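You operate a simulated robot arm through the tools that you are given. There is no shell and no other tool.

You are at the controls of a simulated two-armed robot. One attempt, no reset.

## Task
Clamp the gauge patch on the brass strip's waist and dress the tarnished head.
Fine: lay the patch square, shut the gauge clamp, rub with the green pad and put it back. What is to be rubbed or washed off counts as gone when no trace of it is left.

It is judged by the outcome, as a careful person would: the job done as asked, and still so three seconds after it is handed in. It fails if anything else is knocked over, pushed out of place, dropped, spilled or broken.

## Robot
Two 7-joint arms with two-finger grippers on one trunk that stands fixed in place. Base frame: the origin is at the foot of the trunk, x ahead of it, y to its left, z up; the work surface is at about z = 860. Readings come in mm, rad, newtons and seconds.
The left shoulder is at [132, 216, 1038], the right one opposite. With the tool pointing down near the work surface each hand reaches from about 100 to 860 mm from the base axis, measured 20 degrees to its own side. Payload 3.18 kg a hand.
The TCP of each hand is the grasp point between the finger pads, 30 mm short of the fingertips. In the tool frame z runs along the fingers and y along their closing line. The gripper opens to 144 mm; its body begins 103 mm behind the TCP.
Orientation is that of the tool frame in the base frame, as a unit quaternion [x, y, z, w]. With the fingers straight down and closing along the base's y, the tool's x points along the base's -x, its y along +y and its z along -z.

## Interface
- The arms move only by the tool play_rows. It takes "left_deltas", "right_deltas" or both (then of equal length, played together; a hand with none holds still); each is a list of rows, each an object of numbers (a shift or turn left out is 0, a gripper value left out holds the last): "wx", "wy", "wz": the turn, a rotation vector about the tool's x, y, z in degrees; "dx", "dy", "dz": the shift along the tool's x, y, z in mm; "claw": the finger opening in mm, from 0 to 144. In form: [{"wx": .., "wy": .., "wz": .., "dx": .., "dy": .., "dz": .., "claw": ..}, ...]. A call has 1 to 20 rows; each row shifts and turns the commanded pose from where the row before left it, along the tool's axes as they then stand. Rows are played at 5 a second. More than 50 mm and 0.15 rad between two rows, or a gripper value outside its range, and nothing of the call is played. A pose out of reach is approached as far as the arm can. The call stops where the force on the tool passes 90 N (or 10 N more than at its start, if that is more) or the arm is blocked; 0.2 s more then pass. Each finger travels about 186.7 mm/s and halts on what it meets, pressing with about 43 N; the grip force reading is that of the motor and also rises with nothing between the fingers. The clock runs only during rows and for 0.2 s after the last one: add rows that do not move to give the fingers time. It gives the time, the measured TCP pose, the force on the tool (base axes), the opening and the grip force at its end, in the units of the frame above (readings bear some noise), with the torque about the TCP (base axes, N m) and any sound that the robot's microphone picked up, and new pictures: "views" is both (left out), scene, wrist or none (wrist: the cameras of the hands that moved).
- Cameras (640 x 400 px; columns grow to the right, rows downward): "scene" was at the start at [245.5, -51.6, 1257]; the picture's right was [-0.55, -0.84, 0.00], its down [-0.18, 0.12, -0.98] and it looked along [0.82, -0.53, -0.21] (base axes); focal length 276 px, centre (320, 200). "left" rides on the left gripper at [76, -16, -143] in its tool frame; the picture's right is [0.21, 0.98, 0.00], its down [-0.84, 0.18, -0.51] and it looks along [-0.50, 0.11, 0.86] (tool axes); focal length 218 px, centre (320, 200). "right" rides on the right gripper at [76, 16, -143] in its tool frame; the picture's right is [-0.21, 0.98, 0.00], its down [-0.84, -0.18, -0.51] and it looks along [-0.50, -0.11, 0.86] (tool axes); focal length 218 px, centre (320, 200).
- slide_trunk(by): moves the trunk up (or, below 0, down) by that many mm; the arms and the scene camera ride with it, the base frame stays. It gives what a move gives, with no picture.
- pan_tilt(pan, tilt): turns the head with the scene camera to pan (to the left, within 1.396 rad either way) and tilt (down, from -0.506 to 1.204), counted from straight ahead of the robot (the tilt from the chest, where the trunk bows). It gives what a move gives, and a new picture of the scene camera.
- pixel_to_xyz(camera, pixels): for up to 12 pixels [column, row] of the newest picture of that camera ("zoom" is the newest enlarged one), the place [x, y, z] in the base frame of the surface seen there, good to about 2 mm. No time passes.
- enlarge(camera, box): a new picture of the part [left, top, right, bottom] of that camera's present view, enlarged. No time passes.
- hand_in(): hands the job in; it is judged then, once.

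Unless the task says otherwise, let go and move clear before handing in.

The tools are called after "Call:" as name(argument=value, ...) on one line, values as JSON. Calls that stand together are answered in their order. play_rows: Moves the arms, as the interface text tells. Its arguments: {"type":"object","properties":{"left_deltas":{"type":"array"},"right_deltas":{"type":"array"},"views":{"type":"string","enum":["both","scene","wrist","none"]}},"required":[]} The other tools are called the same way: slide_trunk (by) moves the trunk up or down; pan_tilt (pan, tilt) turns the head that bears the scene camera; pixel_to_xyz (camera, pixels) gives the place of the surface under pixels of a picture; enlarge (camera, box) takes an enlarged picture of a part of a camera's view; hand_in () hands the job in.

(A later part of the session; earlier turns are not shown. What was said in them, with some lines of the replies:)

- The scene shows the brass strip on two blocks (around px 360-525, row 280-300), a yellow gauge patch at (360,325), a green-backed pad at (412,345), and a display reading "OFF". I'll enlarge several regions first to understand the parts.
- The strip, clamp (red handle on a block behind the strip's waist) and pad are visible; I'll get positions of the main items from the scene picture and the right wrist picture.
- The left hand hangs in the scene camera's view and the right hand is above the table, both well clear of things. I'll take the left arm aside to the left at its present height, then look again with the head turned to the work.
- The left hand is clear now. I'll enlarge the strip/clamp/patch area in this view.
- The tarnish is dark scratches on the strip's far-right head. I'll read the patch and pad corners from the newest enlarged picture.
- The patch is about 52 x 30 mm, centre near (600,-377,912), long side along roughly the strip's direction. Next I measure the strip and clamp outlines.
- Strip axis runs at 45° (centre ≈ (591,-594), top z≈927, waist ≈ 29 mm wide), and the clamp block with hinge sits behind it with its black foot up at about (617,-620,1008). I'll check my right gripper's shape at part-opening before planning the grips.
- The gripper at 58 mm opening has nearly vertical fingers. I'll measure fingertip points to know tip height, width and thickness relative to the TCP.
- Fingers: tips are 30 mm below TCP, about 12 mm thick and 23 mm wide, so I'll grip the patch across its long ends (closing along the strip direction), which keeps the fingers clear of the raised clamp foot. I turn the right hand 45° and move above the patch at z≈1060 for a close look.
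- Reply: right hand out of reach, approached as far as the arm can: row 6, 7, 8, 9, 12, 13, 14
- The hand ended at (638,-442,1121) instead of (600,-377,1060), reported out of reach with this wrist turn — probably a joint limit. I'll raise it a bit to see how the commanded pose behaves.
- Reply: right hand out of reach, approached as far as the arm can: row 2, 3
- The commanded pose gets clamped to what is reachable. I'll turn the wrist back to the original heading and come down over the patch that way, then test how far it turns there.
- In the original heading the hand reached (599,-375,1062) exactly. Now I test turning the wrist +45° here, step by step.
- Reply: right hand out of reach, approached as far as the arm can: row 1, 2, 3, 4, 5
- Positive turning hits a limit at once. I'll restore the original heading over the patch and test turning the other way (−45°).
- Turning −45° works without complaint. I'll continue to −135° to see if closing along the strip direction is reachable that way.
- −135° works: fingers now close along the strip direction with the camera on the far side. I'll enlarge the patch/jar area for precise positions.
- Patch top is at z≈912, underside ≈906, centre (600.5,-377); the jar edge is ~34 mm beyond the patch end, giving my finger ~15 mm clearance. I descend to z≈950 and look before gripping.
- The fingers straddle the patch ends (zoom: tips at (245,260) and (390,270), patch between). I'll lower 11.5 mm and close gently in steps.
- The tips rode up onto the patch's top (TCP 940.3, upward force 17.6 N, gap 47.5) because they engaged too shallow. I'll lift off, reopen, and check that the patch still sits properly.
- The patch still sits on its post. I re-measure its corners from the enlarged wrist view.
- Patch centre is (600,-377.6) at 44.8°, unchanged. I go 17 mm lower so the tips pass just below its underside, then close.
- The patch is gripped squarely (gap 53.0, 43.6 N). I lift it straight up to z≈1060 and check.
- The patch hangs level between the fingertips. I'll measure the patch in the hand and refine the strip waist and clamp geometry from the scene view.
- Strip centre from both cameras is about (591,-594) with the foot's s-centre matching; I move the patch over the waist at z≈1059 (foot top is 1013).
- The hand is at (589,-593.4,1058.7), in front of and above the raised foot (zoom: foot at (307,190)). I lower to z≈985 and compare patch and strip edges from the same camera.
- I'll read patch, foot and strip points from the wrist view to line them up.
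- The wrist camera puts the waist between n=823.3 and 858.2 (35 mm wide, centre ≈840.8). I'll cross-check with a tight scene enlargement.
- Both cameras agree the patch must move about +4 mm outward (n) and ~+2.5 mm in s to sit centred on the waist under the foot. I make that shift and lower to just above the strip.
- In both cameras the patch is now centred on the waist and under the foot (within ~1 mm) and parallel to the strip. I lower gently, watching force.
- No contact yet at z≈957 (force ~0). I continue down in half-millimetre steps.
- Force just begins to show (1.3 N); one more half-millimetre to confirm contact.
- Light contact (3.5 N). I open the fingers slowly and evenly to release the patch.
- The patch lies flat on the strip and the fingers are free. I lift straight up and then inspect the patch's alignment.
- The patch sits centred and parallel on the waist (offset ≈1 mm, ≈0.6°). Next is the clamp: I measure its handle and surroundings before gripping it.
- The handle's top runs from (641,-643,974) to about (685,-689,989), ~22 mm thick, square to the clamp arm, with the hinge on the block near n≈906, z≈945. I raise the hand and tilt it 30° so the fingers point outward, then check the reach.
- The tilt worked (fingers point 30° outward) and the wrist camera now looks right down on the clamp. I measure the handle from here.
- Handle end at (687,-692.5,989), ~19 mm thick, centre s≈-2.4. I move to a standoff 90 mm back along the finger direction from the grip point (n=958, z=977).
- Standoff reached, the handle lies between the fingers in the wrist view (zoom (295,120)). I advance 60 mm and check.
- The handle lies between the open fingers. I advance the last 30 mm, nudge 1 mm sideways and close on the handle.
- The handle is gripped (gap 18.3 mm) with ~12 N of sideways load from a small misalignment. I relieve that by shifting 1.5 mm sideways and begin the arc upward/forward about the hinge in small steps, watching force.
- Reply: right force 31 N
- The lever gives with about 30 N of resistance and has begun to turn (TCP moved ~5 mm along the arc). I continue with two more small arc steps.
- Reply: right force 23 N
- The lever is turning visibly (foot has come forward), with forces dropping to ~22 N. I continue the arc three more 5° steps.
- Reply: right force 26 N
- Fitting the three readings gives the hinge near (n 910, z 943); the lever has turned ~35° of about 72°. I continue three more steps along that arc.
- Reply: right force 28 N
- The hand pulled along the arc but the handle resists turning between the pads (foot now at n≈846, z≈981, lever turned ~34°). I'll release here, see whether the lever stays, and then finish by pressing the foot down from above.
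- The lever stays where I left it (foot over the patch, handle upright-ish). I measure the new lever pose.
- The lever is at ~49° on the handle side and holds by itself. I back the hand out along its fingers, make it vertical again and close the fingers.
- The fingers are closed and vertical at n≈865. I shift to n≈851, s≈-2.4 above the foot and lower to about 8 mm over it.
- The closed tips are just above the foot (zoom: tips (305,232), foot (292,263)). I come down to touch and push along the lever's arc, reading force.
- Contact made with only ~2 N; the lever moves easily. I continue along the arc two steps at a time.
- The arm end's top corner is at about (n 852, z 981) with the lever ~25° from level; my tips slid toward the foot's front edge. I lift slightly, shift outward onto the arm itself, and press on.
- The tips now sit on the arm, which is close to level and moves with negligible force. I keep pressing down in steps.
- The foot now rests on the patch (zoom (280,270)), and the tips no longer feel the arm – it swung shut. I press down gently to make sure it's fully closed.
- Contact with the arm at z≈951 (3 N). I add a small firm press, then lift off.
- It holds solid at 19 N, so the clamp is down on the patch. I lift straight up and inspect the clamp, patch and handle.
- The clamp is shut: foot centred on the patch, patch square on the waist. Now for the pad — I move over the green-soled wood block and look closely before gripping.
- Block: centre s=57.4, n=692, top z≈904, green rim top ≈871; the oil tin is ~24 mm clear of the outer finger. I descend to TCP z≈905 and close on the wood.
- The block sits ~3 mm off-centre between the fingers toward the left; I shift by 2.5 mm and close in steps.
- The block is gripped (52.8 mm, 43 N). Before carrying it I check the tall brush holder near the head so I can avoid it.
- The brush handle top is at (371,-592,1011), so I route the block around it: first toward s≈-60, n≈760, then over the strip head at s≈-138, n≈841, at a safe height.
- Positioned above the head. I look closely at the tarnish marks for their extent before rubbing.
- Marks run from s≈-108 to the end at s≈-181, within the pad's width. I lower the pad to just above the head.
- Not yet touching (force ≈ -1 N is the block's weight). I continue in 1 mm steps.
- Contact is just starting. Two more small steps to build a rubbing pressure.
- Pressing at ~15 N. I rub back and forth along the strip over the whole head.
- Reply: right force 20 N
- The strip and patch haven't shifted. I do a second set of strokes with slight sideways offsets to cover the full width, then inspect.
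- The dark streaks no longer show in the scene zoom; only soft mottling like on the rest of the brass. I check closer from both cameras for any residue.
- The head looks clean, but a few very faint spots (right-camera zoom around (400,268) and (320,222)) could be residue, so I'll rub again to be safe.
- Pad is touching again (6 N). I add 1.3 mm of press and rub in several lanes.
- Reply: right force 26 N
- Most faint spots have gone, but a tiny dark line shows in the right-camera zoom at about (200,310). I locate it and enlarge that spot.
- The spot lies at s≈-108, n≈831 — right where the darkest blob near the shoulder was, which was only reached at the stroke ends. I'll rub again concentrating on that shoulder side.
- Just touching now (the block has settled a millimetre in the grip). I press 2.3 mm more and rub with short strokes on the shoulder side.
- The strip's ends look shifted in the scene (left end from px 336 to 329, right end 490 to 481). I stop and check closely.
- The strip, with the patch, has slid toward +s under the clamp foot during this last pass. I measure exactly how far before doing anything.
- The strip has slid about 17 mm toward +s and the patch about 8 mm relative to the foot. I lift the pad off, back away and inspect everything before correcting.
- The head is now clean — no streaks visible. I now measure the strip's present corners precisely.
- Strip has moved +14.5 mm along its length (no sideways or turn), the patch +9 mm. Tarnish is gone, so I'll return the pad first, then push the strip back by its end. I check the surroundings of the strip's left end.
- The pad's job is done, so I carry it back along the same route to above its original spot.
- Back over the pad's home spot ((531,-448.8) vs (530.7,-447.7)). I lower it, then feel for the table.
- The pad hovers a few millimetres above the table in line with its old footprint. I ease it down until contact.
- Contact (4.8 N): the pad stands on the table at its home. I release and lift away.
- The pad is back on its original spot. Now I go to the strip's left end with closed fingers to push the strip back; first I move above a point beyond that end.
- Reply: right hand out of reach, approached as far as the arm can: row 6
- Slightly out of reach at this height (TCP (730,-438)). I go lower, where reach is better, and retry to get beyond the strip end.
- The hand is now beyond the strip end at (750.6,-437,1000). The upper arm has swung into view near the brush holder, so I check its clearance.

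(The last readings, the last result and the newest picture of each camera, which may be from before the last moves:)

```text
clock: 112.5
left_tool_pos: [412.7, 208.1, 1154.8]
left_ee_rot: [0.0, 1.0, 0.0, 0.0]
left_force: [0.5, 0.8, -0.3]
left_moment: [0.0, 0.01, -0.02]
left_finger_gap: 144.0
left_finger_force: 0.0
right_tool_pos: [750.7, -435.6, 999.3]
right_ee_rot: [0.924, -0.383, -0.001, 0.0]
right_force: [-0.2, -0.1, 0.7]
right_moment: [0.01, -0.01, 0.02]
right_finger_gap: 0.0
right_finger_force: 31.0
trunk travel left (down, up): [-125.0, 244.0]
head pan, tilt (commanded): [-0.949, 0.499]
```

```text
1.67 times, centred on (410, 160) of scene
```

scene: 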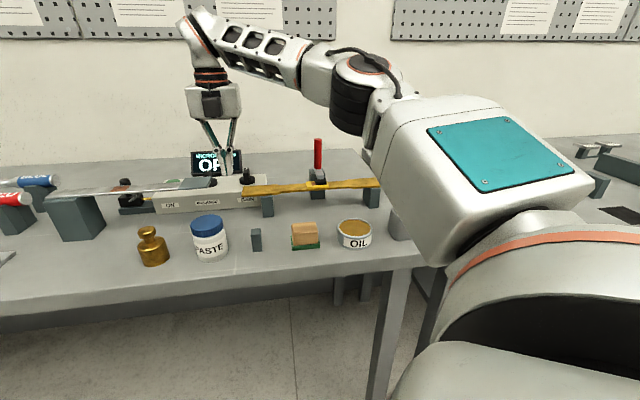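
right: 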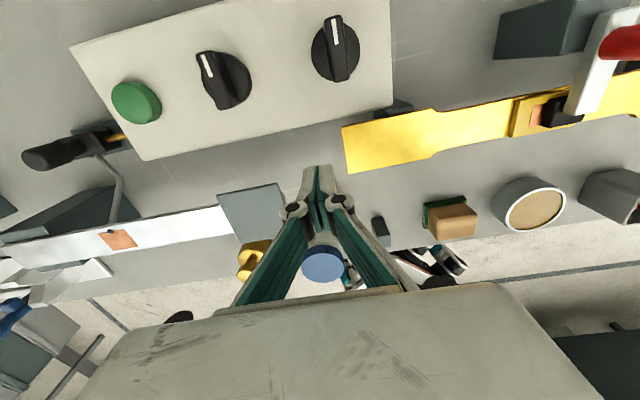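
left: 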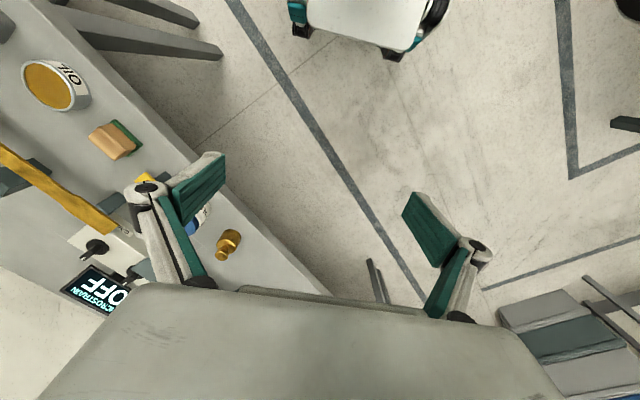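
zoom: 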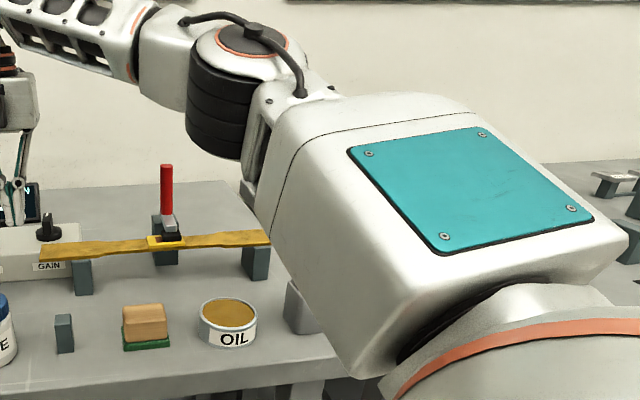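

The upper arm is well clear of the brush (link underside z≈1058 and >100 mm away horizontally). I turn the head back and lower the closed fingers beside the strip's left end.

Call:
pan_tilt(pan=-0.6, tilt=0.55)

Call:
play_rows(right_deltas=[{"dz": 20}, {"dz": 20}, {"dz": 15}, {}], views="both")

Call:
enlarge(camera="scene", box=[260, 100, 440, 220])

Call:
enlarge(camera="right", box=[270, 90, 420, 220])

```text
clock: 113.3
left_tool_pos: [412.3, 209.1, 1155.8]
left_ee_rot: [-0.001, 1.0, 0.0, 0.0]
left_force: [-0.2, 1.1, 0.2]
left_moment: [0.0, 0.02, 0.0]
left_finger_gap: 143.8
left_finger_force: 0.0
right_tool_pos: [750.9, -437.3, 999.9]
right_ee_rot: [0.924, -0.382, -0.002, -0.001]
right_force: [-0.6, -0.2, 0.7]
right_moment: [0.04, 0.01, 0.0]
right_finger_gap: 0.0
right_finger_force: 30.5
trunk travel left (down, up): [-125.0, 244.0]
head pan, tilt (commanded): [-0.6, 0.55]
```

scene: 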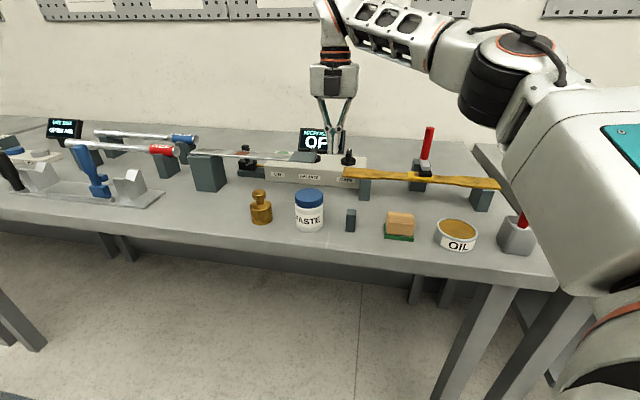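

```text
clock: 114.3
left_tool_pos: [413.3, 209.6, 1154.5]
left_ee_rot: [0.0, 1.0, 0.0, 0.001]
left_force: [-0.5, 0.2, -0.8]
left_moment: [0.05, 0.0, -0.02]
left_finger_gap: 144.0
left_finger_force: 0.1
right_tool_pos: [749.7, -436.5, 944.4]
right_ee_rot: [0.924, -0.382, -0.001, 0.0]
right_force: [0.8, 0.1, -1.1]
right_moment: [0.0, -0.01, 0.02]
right_finger_gap: 0.1
right_finger_force: 30.4
trunk travel left (down, up): [-125.0, 244.0]
head pan, tilt (commanded): [-0.6, 0.55]
```

scene: 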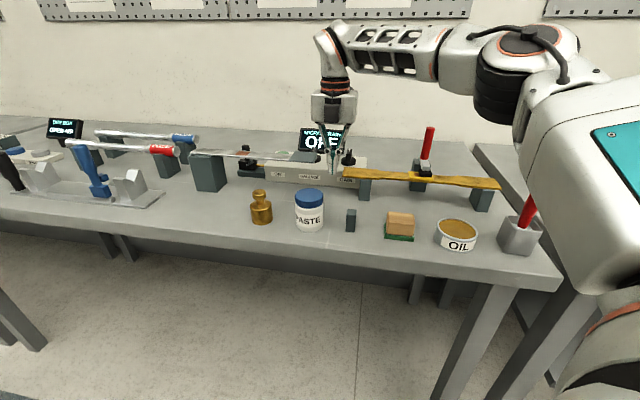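
right: 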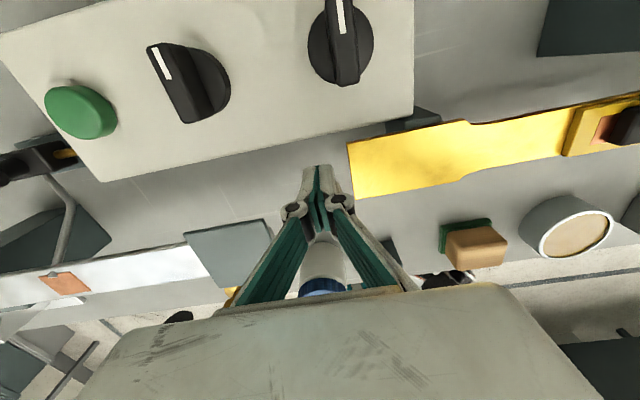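

```text
3.33 times, centred on (350, 160) of scene
```

zoom: 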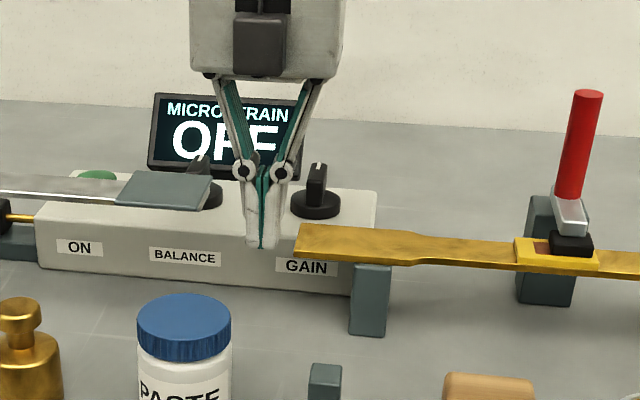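

```text
3.08 times, centred on (345, 155) of right
```

zoom: 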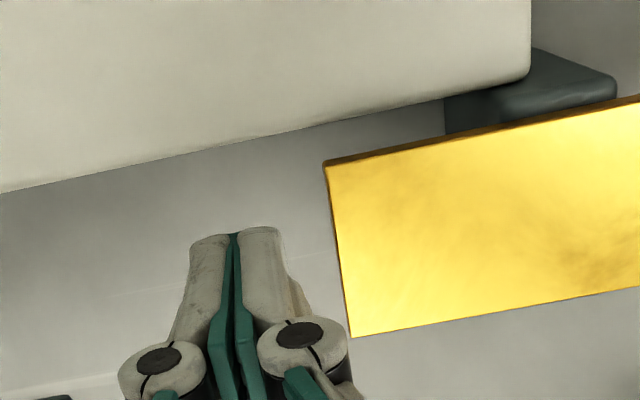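

Call:
pixel_to_xyz(camera="zoom", pixels=[[331, 172], [354, 331], [340, 245], [600, 105], [600, 290], [262, 232], [280, 245], [208, 240], [500, 125], [500, 310]])

```text
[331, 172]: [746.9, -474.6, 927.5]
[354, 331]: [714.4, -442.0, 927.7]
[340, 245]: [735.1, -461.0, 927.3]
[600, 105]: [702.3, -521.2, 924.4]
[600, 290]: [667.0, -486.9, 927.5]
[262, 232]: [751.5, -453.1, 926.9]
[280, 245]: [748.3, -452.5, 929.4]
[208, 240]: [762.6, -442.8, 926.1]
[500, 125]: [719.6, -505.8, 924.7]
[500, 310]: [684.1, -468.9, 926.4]
```

The strip's left end is at s=192.6 (square), about 16.5 mm beyond its original place; my finger face is at s≈209. I approach to near contact.

Call:
play_rows(right_deltas=[{"dy": 6, "dx": 1.5}, {"dy": 6}, {}], views="none")

Call:
play_rows(right_deltas=[{"dy": 3}, {}], views="none")

Call:
enlarge(camera="scene", box=[310, 140, 400, 210])

```text
clock: 115.2
left_tool_pos: [412.1, 208.1, 1155.6]
left_ee_rot: [0.0, 1.0, 0.0, 0.001]
left_force: [-1.0, -0.7, 0.7]
left_moment: [-0.02, -0.02, -0.01]
left_finger_gap: 143.9
left_finger_force: 0.1
right_tool_pos: [743.2, -447.3, 945.3]
right_ee_rot: [0.924, -0.383, -0.002, -0.001]
right_force: [0.7, -0.5, -0.2]
right_moment: [0.0, 0.04, -0.05]
right_finger_gap: 0.0
right_finger_force: 30.5
trunk travel left (down, up): [-125.0, 244.0]
head pan, tilt (commanded): [-0.6, 0.55]
```

```text
clock: 115.8
left_tool_pos: [412.1, 209.5, 1154.6]
left_ee_rot: [0.0, 1.0, 0.0, 0.0]
left_force: [0.2, -0.5, 1.2]
left_moment: [0.0, -0.01, 0.03]
left_finger_gap: 143.9
left_finger_force: 0.0
right_tool_pos: [740.6, -447.9, 944.7]
right_ee_rot: [0.924, -0.383, -0.002, 0.0]
right_force: [2.2, 3.8, -0.4]
right_moment: [0.05, -0.09, 0.0]
right_finger_gap: 0.0
right_finger_force: 30.4
trunk travel left (down, up): [-125.0, 244.0]
head pan, tilt (commanded): [-0.6, 0.55]
```

```text
5.71 times, centred on (355, 175) of scene
```

zoom: 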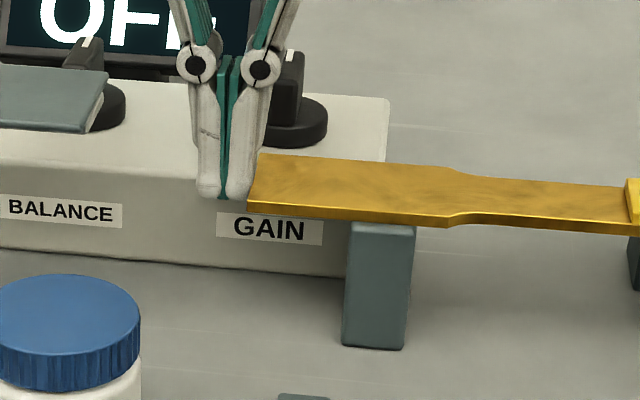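

Contact with the strip end (4 N). I push gently toward −s in 2 mm rows, checking after 8 mm.

Call:
play_rows(right_deltas=[{"dy": 2}, {"dy": 2}, {"dy": 2}, {"dy": 2}, {}], views="both")

Call:
enlarge(camera="scene", box=[330, 130, 510, 220])

```text
clock: 117.0
left_tool_pos: [412.5, 210.3, 1154.9]
left_ee_rot: [0.0, 1.0, 0.0, 0.0]
left_force: [-1.1, 0.7, 0.1]
left_moment: [-0.03, 0.01, 0.01]
left_finger_gap: 143.7
left_finger_force: 0.1
right_tool_pos: [735.7, -452.9, 944.4]
right_ee_rot: [0.924, -0.382, -0.002, 0.001]
right_force: [5.9, 7.4, 1.2]
right_moment: [0.12, -0.1, 0.0]
right_finger_gap: 0.0
right_finger_force: 30.3
trunk travel left (down, up): [-125.0, 244.0]
head pan, tilt (commanded): [-0.6, 0.55]
```

scene: 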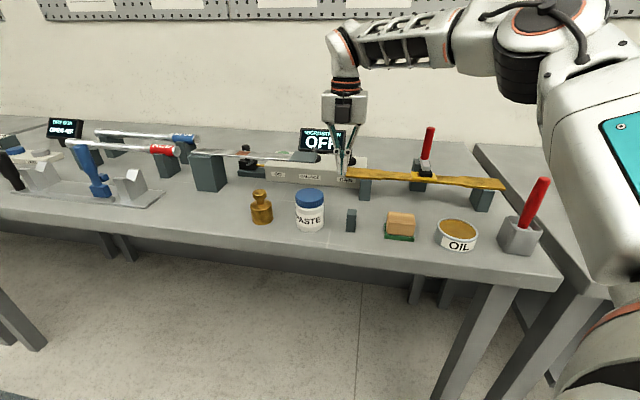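
right: 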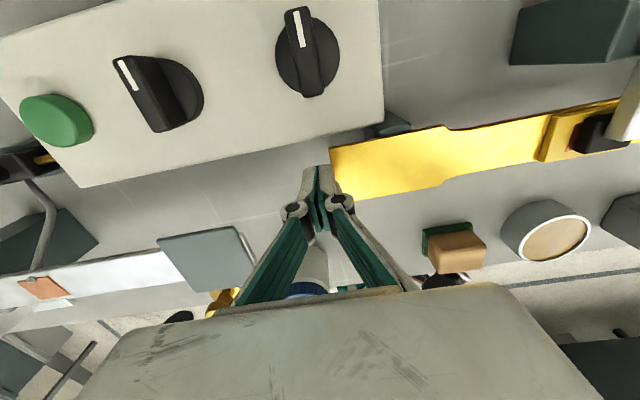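

```text
3.56 times, centred on (420, 175) of scene
```

zoom: 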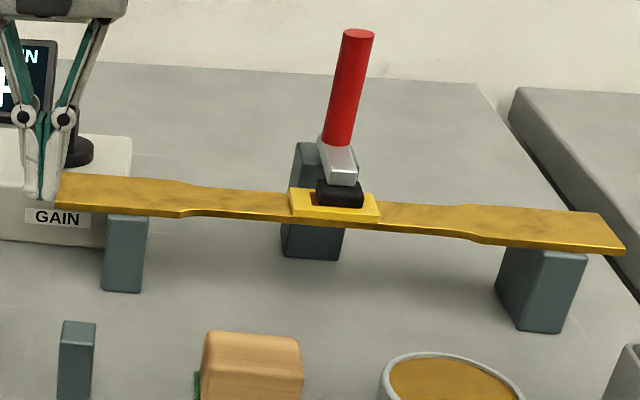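

The strip slides back smoothly at ~9 N, carrying the patch. I continue 7 mm more and re-measure.

Call:
play_rows(right_deltas=[{"dy": 2}, {"dy": 2}, {"dy": 2}, {"dy": 1.5}, {}], views="wrist")

Call:
pan_tilt(pan=-0.649, tilt=0.499)

Call:
enlarge(camera="scene", box=[450, 180, 500, 212])

Call:
enlarge(camera="scene", box=[310, 135, 500, 230])

```text
clock: 118.2
left_tool_pos: [411.7, 209.1, 1153.9]
left_ee_rot: [0.001, 1.0, 0.0, 0.0]
left_force: [-0.2, -0.6, 0.1]
left_moment: [-0.02, 0.0, -0.02]
left_finger_gap: 143.7
left_finger_force: 0.1
right_tool_pos: [730.2, -457.8, 944.4]
right_ee_rot: [0.924, -0.383, -0.001, 0.0]
right_force: [6.0, 5.5, 1.2]
right_moment: [0.11, -0.1, -0.06]
right_finger_gap: 0.0
right_finger_force: 30.4
trunk travel left (down, up): [-125.0, 244.0]
head pan, tilt (commanded): [-0.6, 0.55]
```

right: 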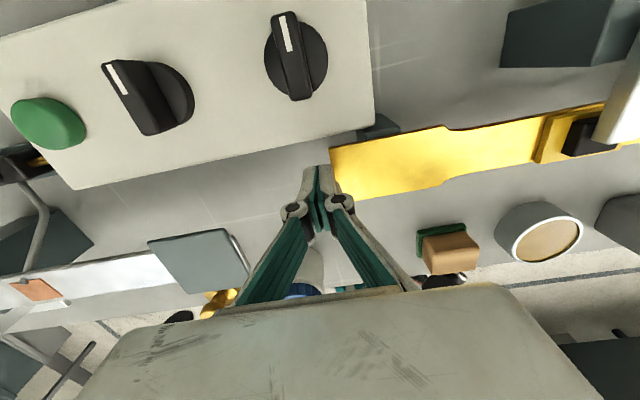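

```text
clock: 118.8
left_tool_pos: [412.6, 210.3, 1155.0]
left_ee_rot: [0.0, 1.0, -0.001, 0.001]
left_force: [0.8, 0.2, -0.2]
left_moment: [0.01, -0.02, 0.01]
left_finger_gap: 144.1
left_finger_force: 0.0
right_tool_pos: [729.6, -458.0, 944.9]
right_ee_rot: [0.924, -0.383, -0.002, 0.0]
right_force: [4.9, 4.1, 0.8]
right_moment: [0.1, -0.09, -0.05]
right_finger_gap: 0.0
right_finger_force: 30.5
trunk travel left (down, up): [-125.0, 244.0]
head pan, tilt (commanded): [-0.649, 0.499]
```

scene: 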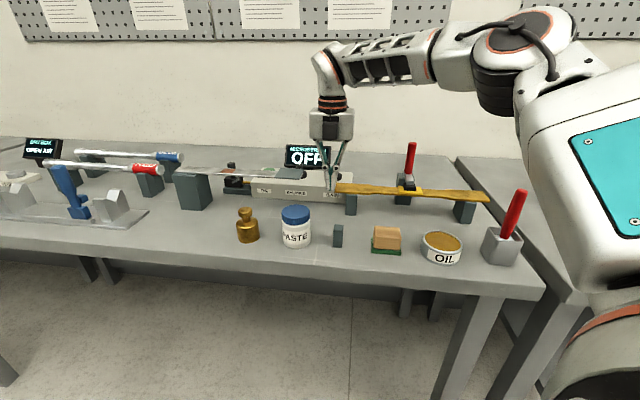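

```text
12.50 times, centred on (475, 196) of scene
```

zoom: 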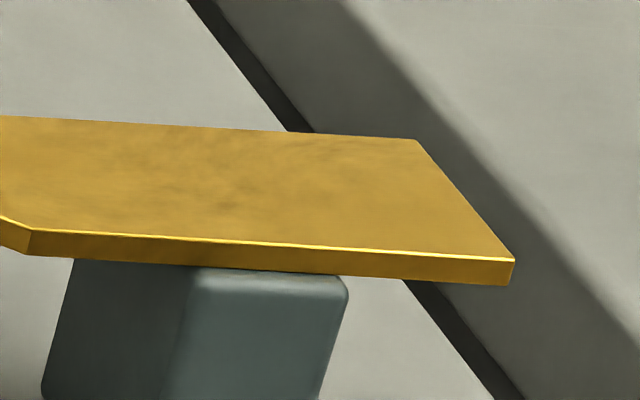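

```text
3.37 times, centred on (405, 182) of scene
```

zoom: 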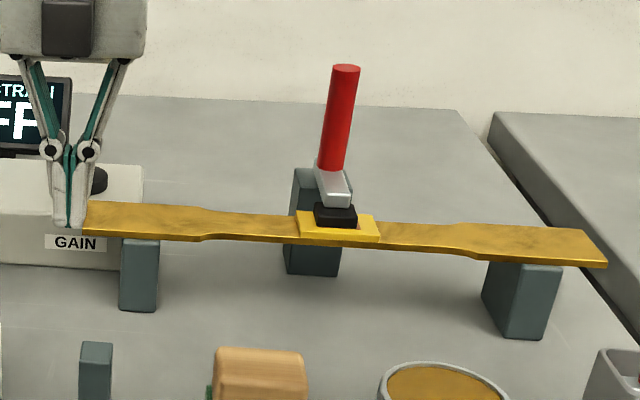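

Compared with the original view (near corner vs block: 169 px then, 166 now) the strip is back within ~0.5 mm. I'll nudge half a millimetre more and check the patch under the foot.

Call:
play_rows(right_deltas=[{"dy": 0.7}, {}], views="none")

Call:
enlarge(camera="scene", box=[385, 165, 435, 215])

Call:
pixel_to_xyz(camera="zoom", pixels=[[214, 187], [410, 250], [225, 235], [275, 215], [370, 210], [280, 165], [365, 165], [240, 200], [390, 225]])

Call:
enlarge(camera="scene", box=[450, 180, 500, 212])

```text
clock: 119.4
left_tool_pos: [412.5, 209.9, 1154.4]
left_ee_rot: [0.001, 1.0, 0.0, -0.001]
left_force: [-0.3, 0.2, 0.8]
left_moment: [0.0, -0.06, 0.02]
left_finger_gap: 144.3
left_finger_force: 0.0
right_tool_pos: [729.6, -458.3, 945.4]
right_ee_rot: [0.924, -0.382, -0.002, 0.0]
right_force: [6.7, 6.5, 0.9]
right_moment: [0.15, -0.13, -0.08]
right_finger_gap: 0.0
right_finger_force: 30.8
trunk travel left (down, up): [-125.0, 244.0]
head pan, tilt (commanded): [-0.649, 0.499]
```

```text
8.00 times, centred on (410, 190) of scene
```

zoom: 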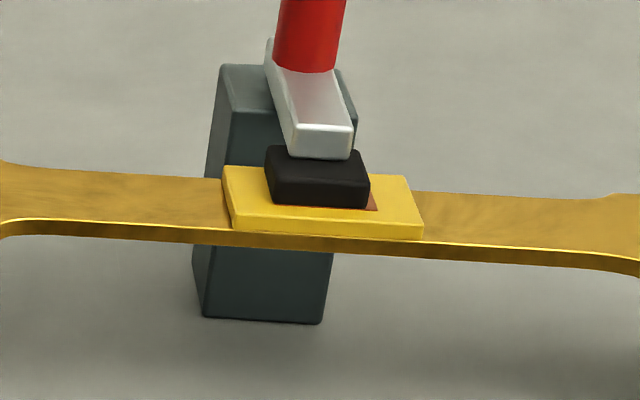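

```text
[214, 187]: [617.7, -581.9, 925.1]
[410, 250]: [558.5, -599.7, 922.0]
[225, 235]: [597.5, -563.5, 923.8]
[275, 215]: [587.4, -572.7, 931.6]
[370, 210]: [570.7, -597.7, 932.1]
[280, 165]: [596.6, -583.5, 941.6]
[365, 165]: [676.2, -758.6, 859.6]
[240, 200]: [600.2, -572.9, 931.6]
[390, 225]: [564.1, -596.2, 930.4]
```

```text
12.50 times, centred on (475, 196) of scene
```

zoom: 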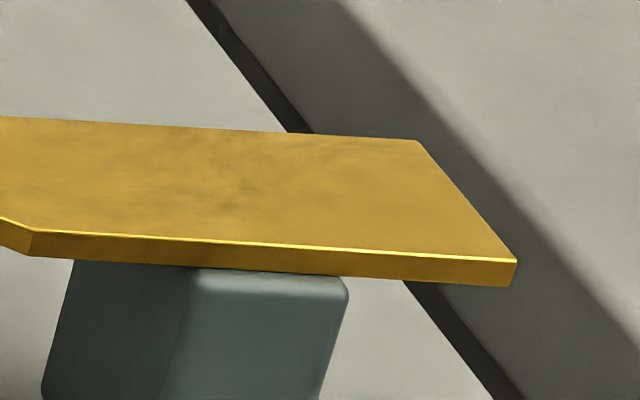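

The strip is back in place (168 vs 169 px) and the patch is again centred under the foot. I back the fingers away from the strip end and rise.

Call:
play_rows(right_deltas=[{"dy": -8}, {"dy": -8}, {"dz": -30}, {"dz": -30}, {"dx": -20, "dz": -20}, {"dx": -35, "dy": 20}, {"dx": -35, "dy": 35}, {"dy": 40}, {"dy": 40}, {}], views="both")

```text
clock: 121.6
left_tool_pos: [412.6, 209.2, 1153.5]
left_ee_rot: [0.001, 1.0, 0.0, -0.002]
left_force: [-0.1, 0.1, -1.4]
left_moment: [-0.01, 0.0, 0.02]
left_finger_gap: 143.9
left_finger_force: 0.0
right_tool_pos: [580.8, -481.4, 1023.6]
right_ee_rot: [0.924, -0.383, -0.003, -0.001]
right_force: [1.1, 0.5, -0.5]
right_moment: [0.01, 0.04, 0.02]
right_finger_gap: 0.0
right_finger_force: 30.9
trunk travel left (down, up): [-125.0, 244.0]
head pan, tilt (commanded): [-0.649, 0.499]
```

scene: 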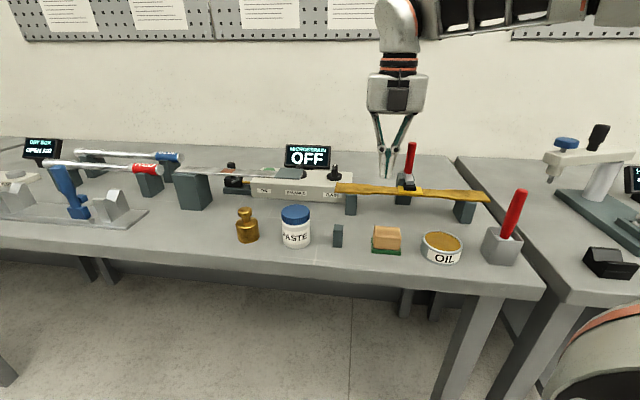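
right: 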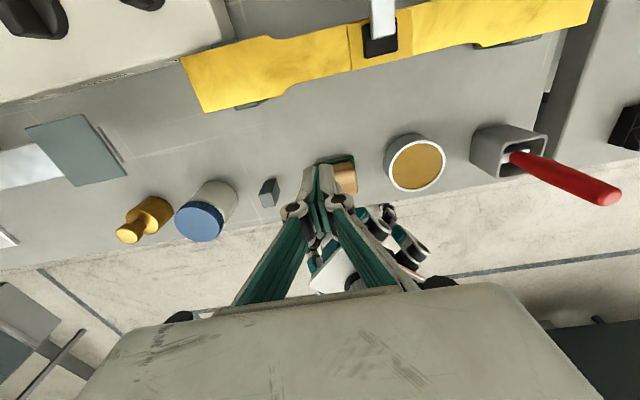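

Clear of the strip. I examine the patch, foot and head from this wrist view.

Call:
enlarge(camera="right", box=[310, 5, 450, 85])

Call:
pixel_to_xyz(camera="zoom", pixels=[[176, 95], [192, 300], [440, 228], [410, 50], [230, 215], [375, 185], [150, 110], [150, 305], [520, 30], [520, 205], [60, 140], [60, 330]])

Call:
enlarge(camera="right", box=[470, 0, 610, 60])

```text
4.57 times, centred on (380, 45) of right
```

zoom: 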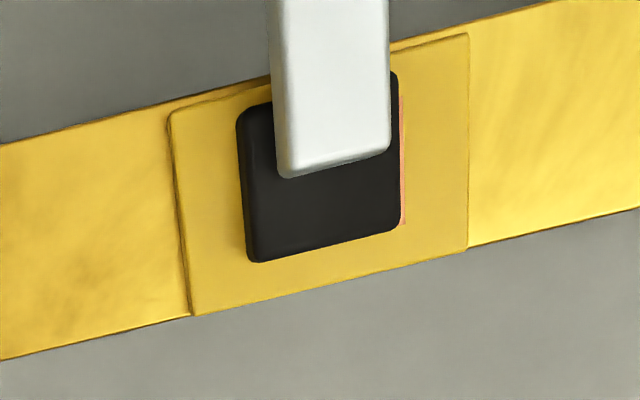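

```text
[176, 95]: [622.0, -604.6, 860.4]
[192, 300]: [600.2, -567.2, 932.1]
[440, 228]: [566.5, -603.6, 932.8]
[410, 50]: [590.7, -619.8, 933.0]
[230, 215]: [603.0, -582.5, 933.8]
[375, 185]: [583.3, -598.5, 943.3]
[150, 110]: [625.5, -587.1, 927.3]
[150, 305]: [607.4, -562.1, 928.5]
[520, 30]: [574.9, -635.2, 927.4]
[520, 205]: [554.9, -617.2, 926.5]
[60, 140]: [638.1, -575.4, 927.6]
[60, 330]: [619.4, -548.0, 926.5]
```

```text
4.57 times, centred on (540, 30) of right
```

zoom: 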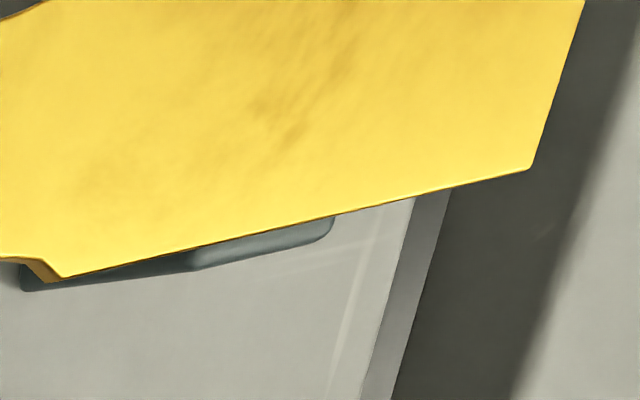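

The patch is square and centred under the foot. For a final check of the head for residue I bring the wrist camera closer over it.

Call:
play_rows(right_deltas=[{"dz": -10, "dy": 43}, {"dy": 43}, {"dy": 43}, {"dy": 43}, {"dy": 43, "dx": 20}, {"dx": 40}, {"dx": 40}, {"dx": 25}, {"dz": 30}, {}], views="both")

Call:
enlarge(camera="right", box=[240, 130, 400, 260])

```text
clock: 123.8
left_tool_pos: [411.1, 209.5, 1155.2]
left_ee_rot: [0.0, 1.0, 0.0, 0.0]
left_force: [-0.4, 0.5, 0.4]
left_moment: [-0.01, 0.03, -0.01]
left_finger_gap: 144.1
left_finger_force: 0.1
right_tool_pos: [519.5, -719.6, 1004.8]
right_ee_rot: [0.924, -0.383, -0.001, 0.0]
right_force: [-0.1, -0.1, 1.3]
right_moment: [0.01, 0.0, 0.01]
right_finger_gap: 0.3
right_finger_force: 30.7
trunk travel left (down, up): [-125.0, 244.0]
head pan, tilt (commanded): [-0.649, 0.499]
```

scene: 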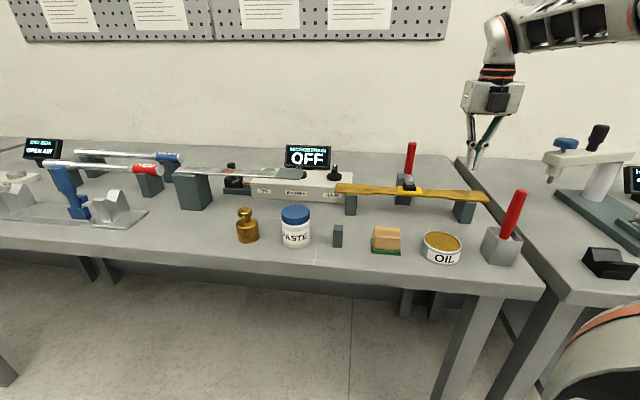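
right: 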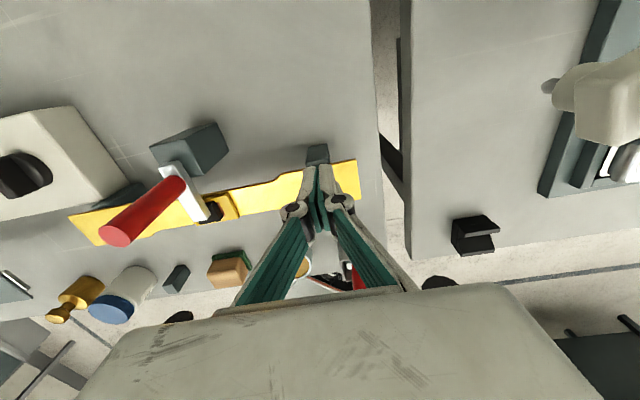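

```text
3.08 times, centred on (320, 195) of right
```

zoom: 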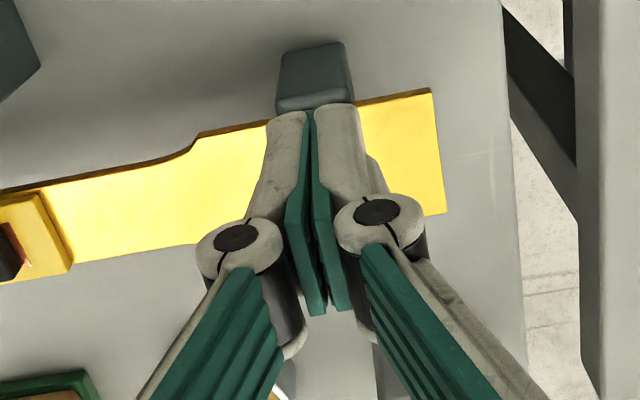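

Call:
play_rows(right_deltas=[{"dx": -42}, {"dx": -42}, {"dz": 20}, {}], views="wrist")

Call:
enlarge(camera="right", box=[220, 40, 380, 150])

```text
clock: 124.8
left_tool_pos: [412.2, 209.5, 1155.7]
left_ee_rot: [0.0, 1.0, 0.0, 0.0]
left_force: [0.3, 1.1, 0.2]
left_moment: [0.0, -0.05, -0.01]
left_finger_gap: 144.1
left_finger_force: 0.0
right_tool_pos: [456.7, -659.4, 986.9]
right_ee_rot: [0.924, -0.382, 0.0, 0.0]
right_force: [-0.2, 0.5, 0.7]
right_moment: [0.02, -0.01, -0.04]
right_finger_gap: 0.3
right_finger_force: 30.2
trunk travel left (down, up): [-125.0, 244.0]
head pan, tilt (commanded): [-0.649, 0.499]
```

right: 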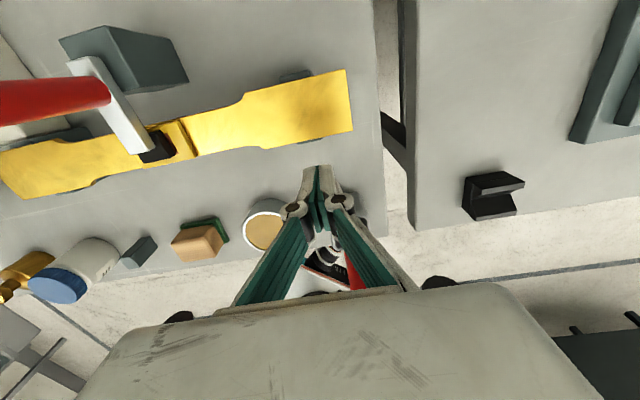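

```text
3.64 times, centred on (300, 95) of right
```

zoom: 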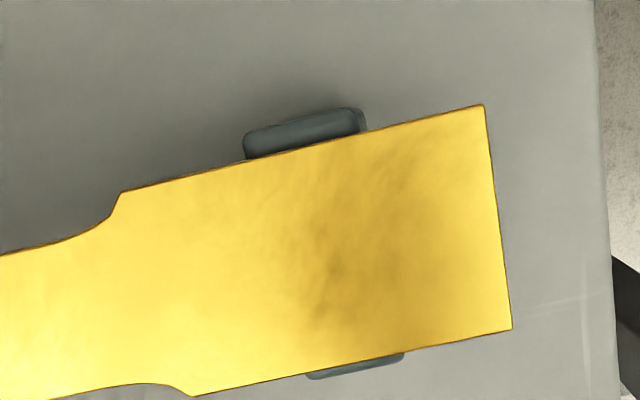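

Call:
enlarge(camera="right", box=[250, 75, 300, 150])

Call:
enlarge(camera="right", box=[290, 65, 355, 140])

Call:
enlarge(camera="scene", box=[445, 185, 495, 205])

```text
5.33 times, centred on (275, 112) of right
```

zoom: 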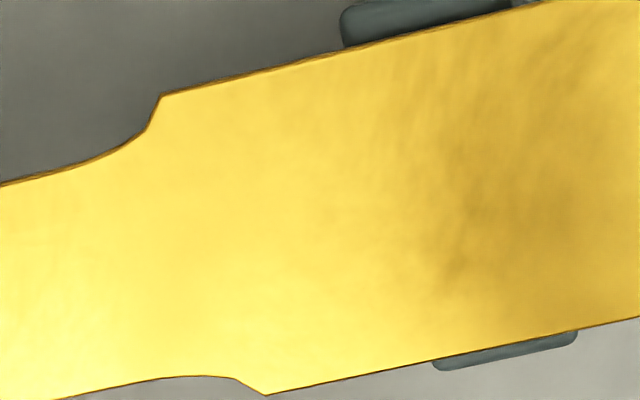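

```text
5.33 times, centred on (322, 102) of right
```

zoom: 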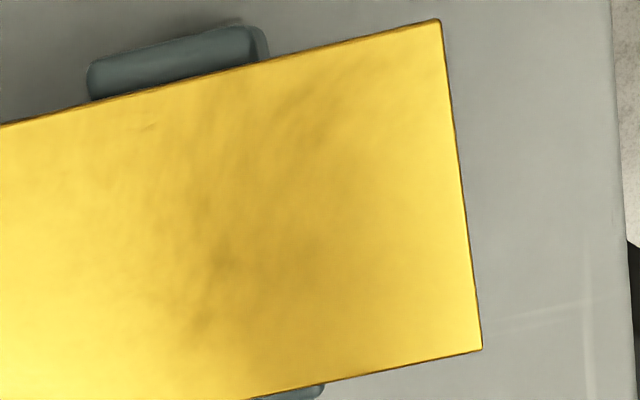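

```text
12.80 times, centred on (470, 195) of scene
```

zoom: 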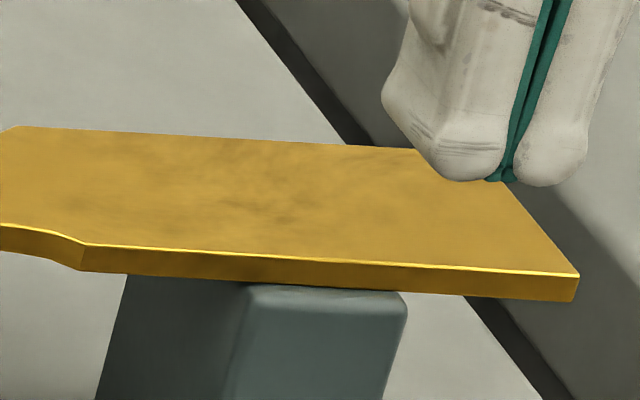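

No streaks remain on the head from any view; the soft mottling shifts with viewing angle like the rest of the brass. I withdraw the hand upward to a clear position and take a last overall look.

Call:
play_rows(right_deltas=[{"dz": -40}, {"dz": -40}, {"dz": -40}, {"dz": -30}, {"dx": -35, "dy": -25}, {"dx": -35, "dy": -25}, {"dx": -30, "dy": -25}, {"claw": 60}, {}, {}], views="both")

Call:
enlarge(camera="scene", box=[210, 130, 540, 275])

Call:
enlarge(camera="scene", box=[370, 130, 470, 215])

```text
clock: 127.0
left_tool_pos: [413.4, 208.9, 1154.9]
left_ee_rot: [-0.001, 1.0, -0.001, 0.0]
left_force: [0.1, -0.2, -0.4]
left_moment: [0.0, 0.04, 0.02]
left_finger_gap: 144.3
left_finger_force: 0.1
right_tool_pos: [440.2, -537.7, 1134.3]
right_ee_rot: [0.924, -0.382, -0.002, -0.001]
right_force: [0.1, -0.5, -0.4]
right_moment: [-0.05, -0.02, 0.0]
right_finger_gap: 59.8
right_finger_force: 0.1
trunk travel left (down, up): [-125.0, 244.0]
head pan, tilt (commanded): [-0.649, 0.499]
```

scene: 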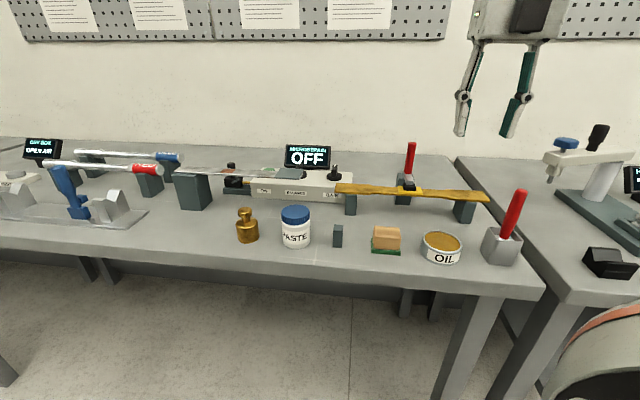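
right: 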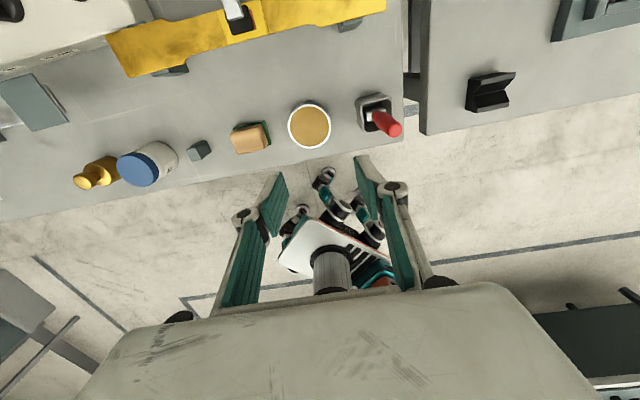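

```text
1.94 times, centred on (375, 202) of scene
```

zoom: 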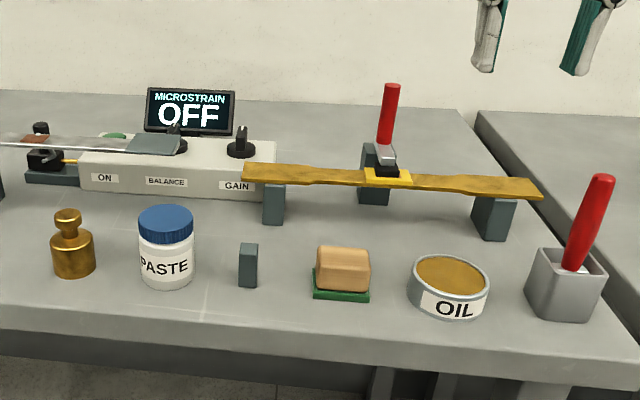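

```text
4.71 times, centred on (420, 172) of scene
```

zoom: 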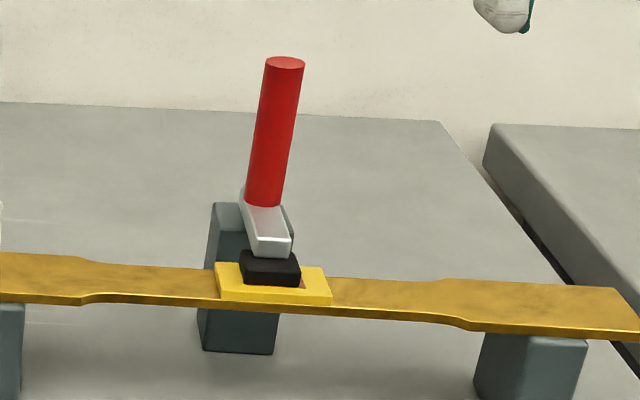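

Everything stands as intended: patch square under the shut clamp, head clean, strip and pad back in place, other items untouched, both hands clear. I hand the job in.

Call:
hand_in()

```text
The job is handed in.
```

The job is handed in. The gauge patch is clamped on the brass strip's waist, the tarnished head is rubbed clean, and the green pad is back where it was.

- **Patch and clamp:** The patch lies square to the strip, to within about half a degree. The clamp is shut with its foot roughly centred on the patch, about 2 mm off along the strip.
- **Head:** No dark streaks show on the head from either camera. Only the faint mottling seen on the rest of the brass remains.
- **Strip slipped once:** During the last rub the strip slid about 16 mm lengthwise under the clamp and took the patch part of the way. I pushed it back by its left end. Compared with earlier pictures it is within about half a millimetre of where it started.
- **Everything else:** Nothing else was knocked over or moved. Both hands were empty and clear of the bench before I handed in.
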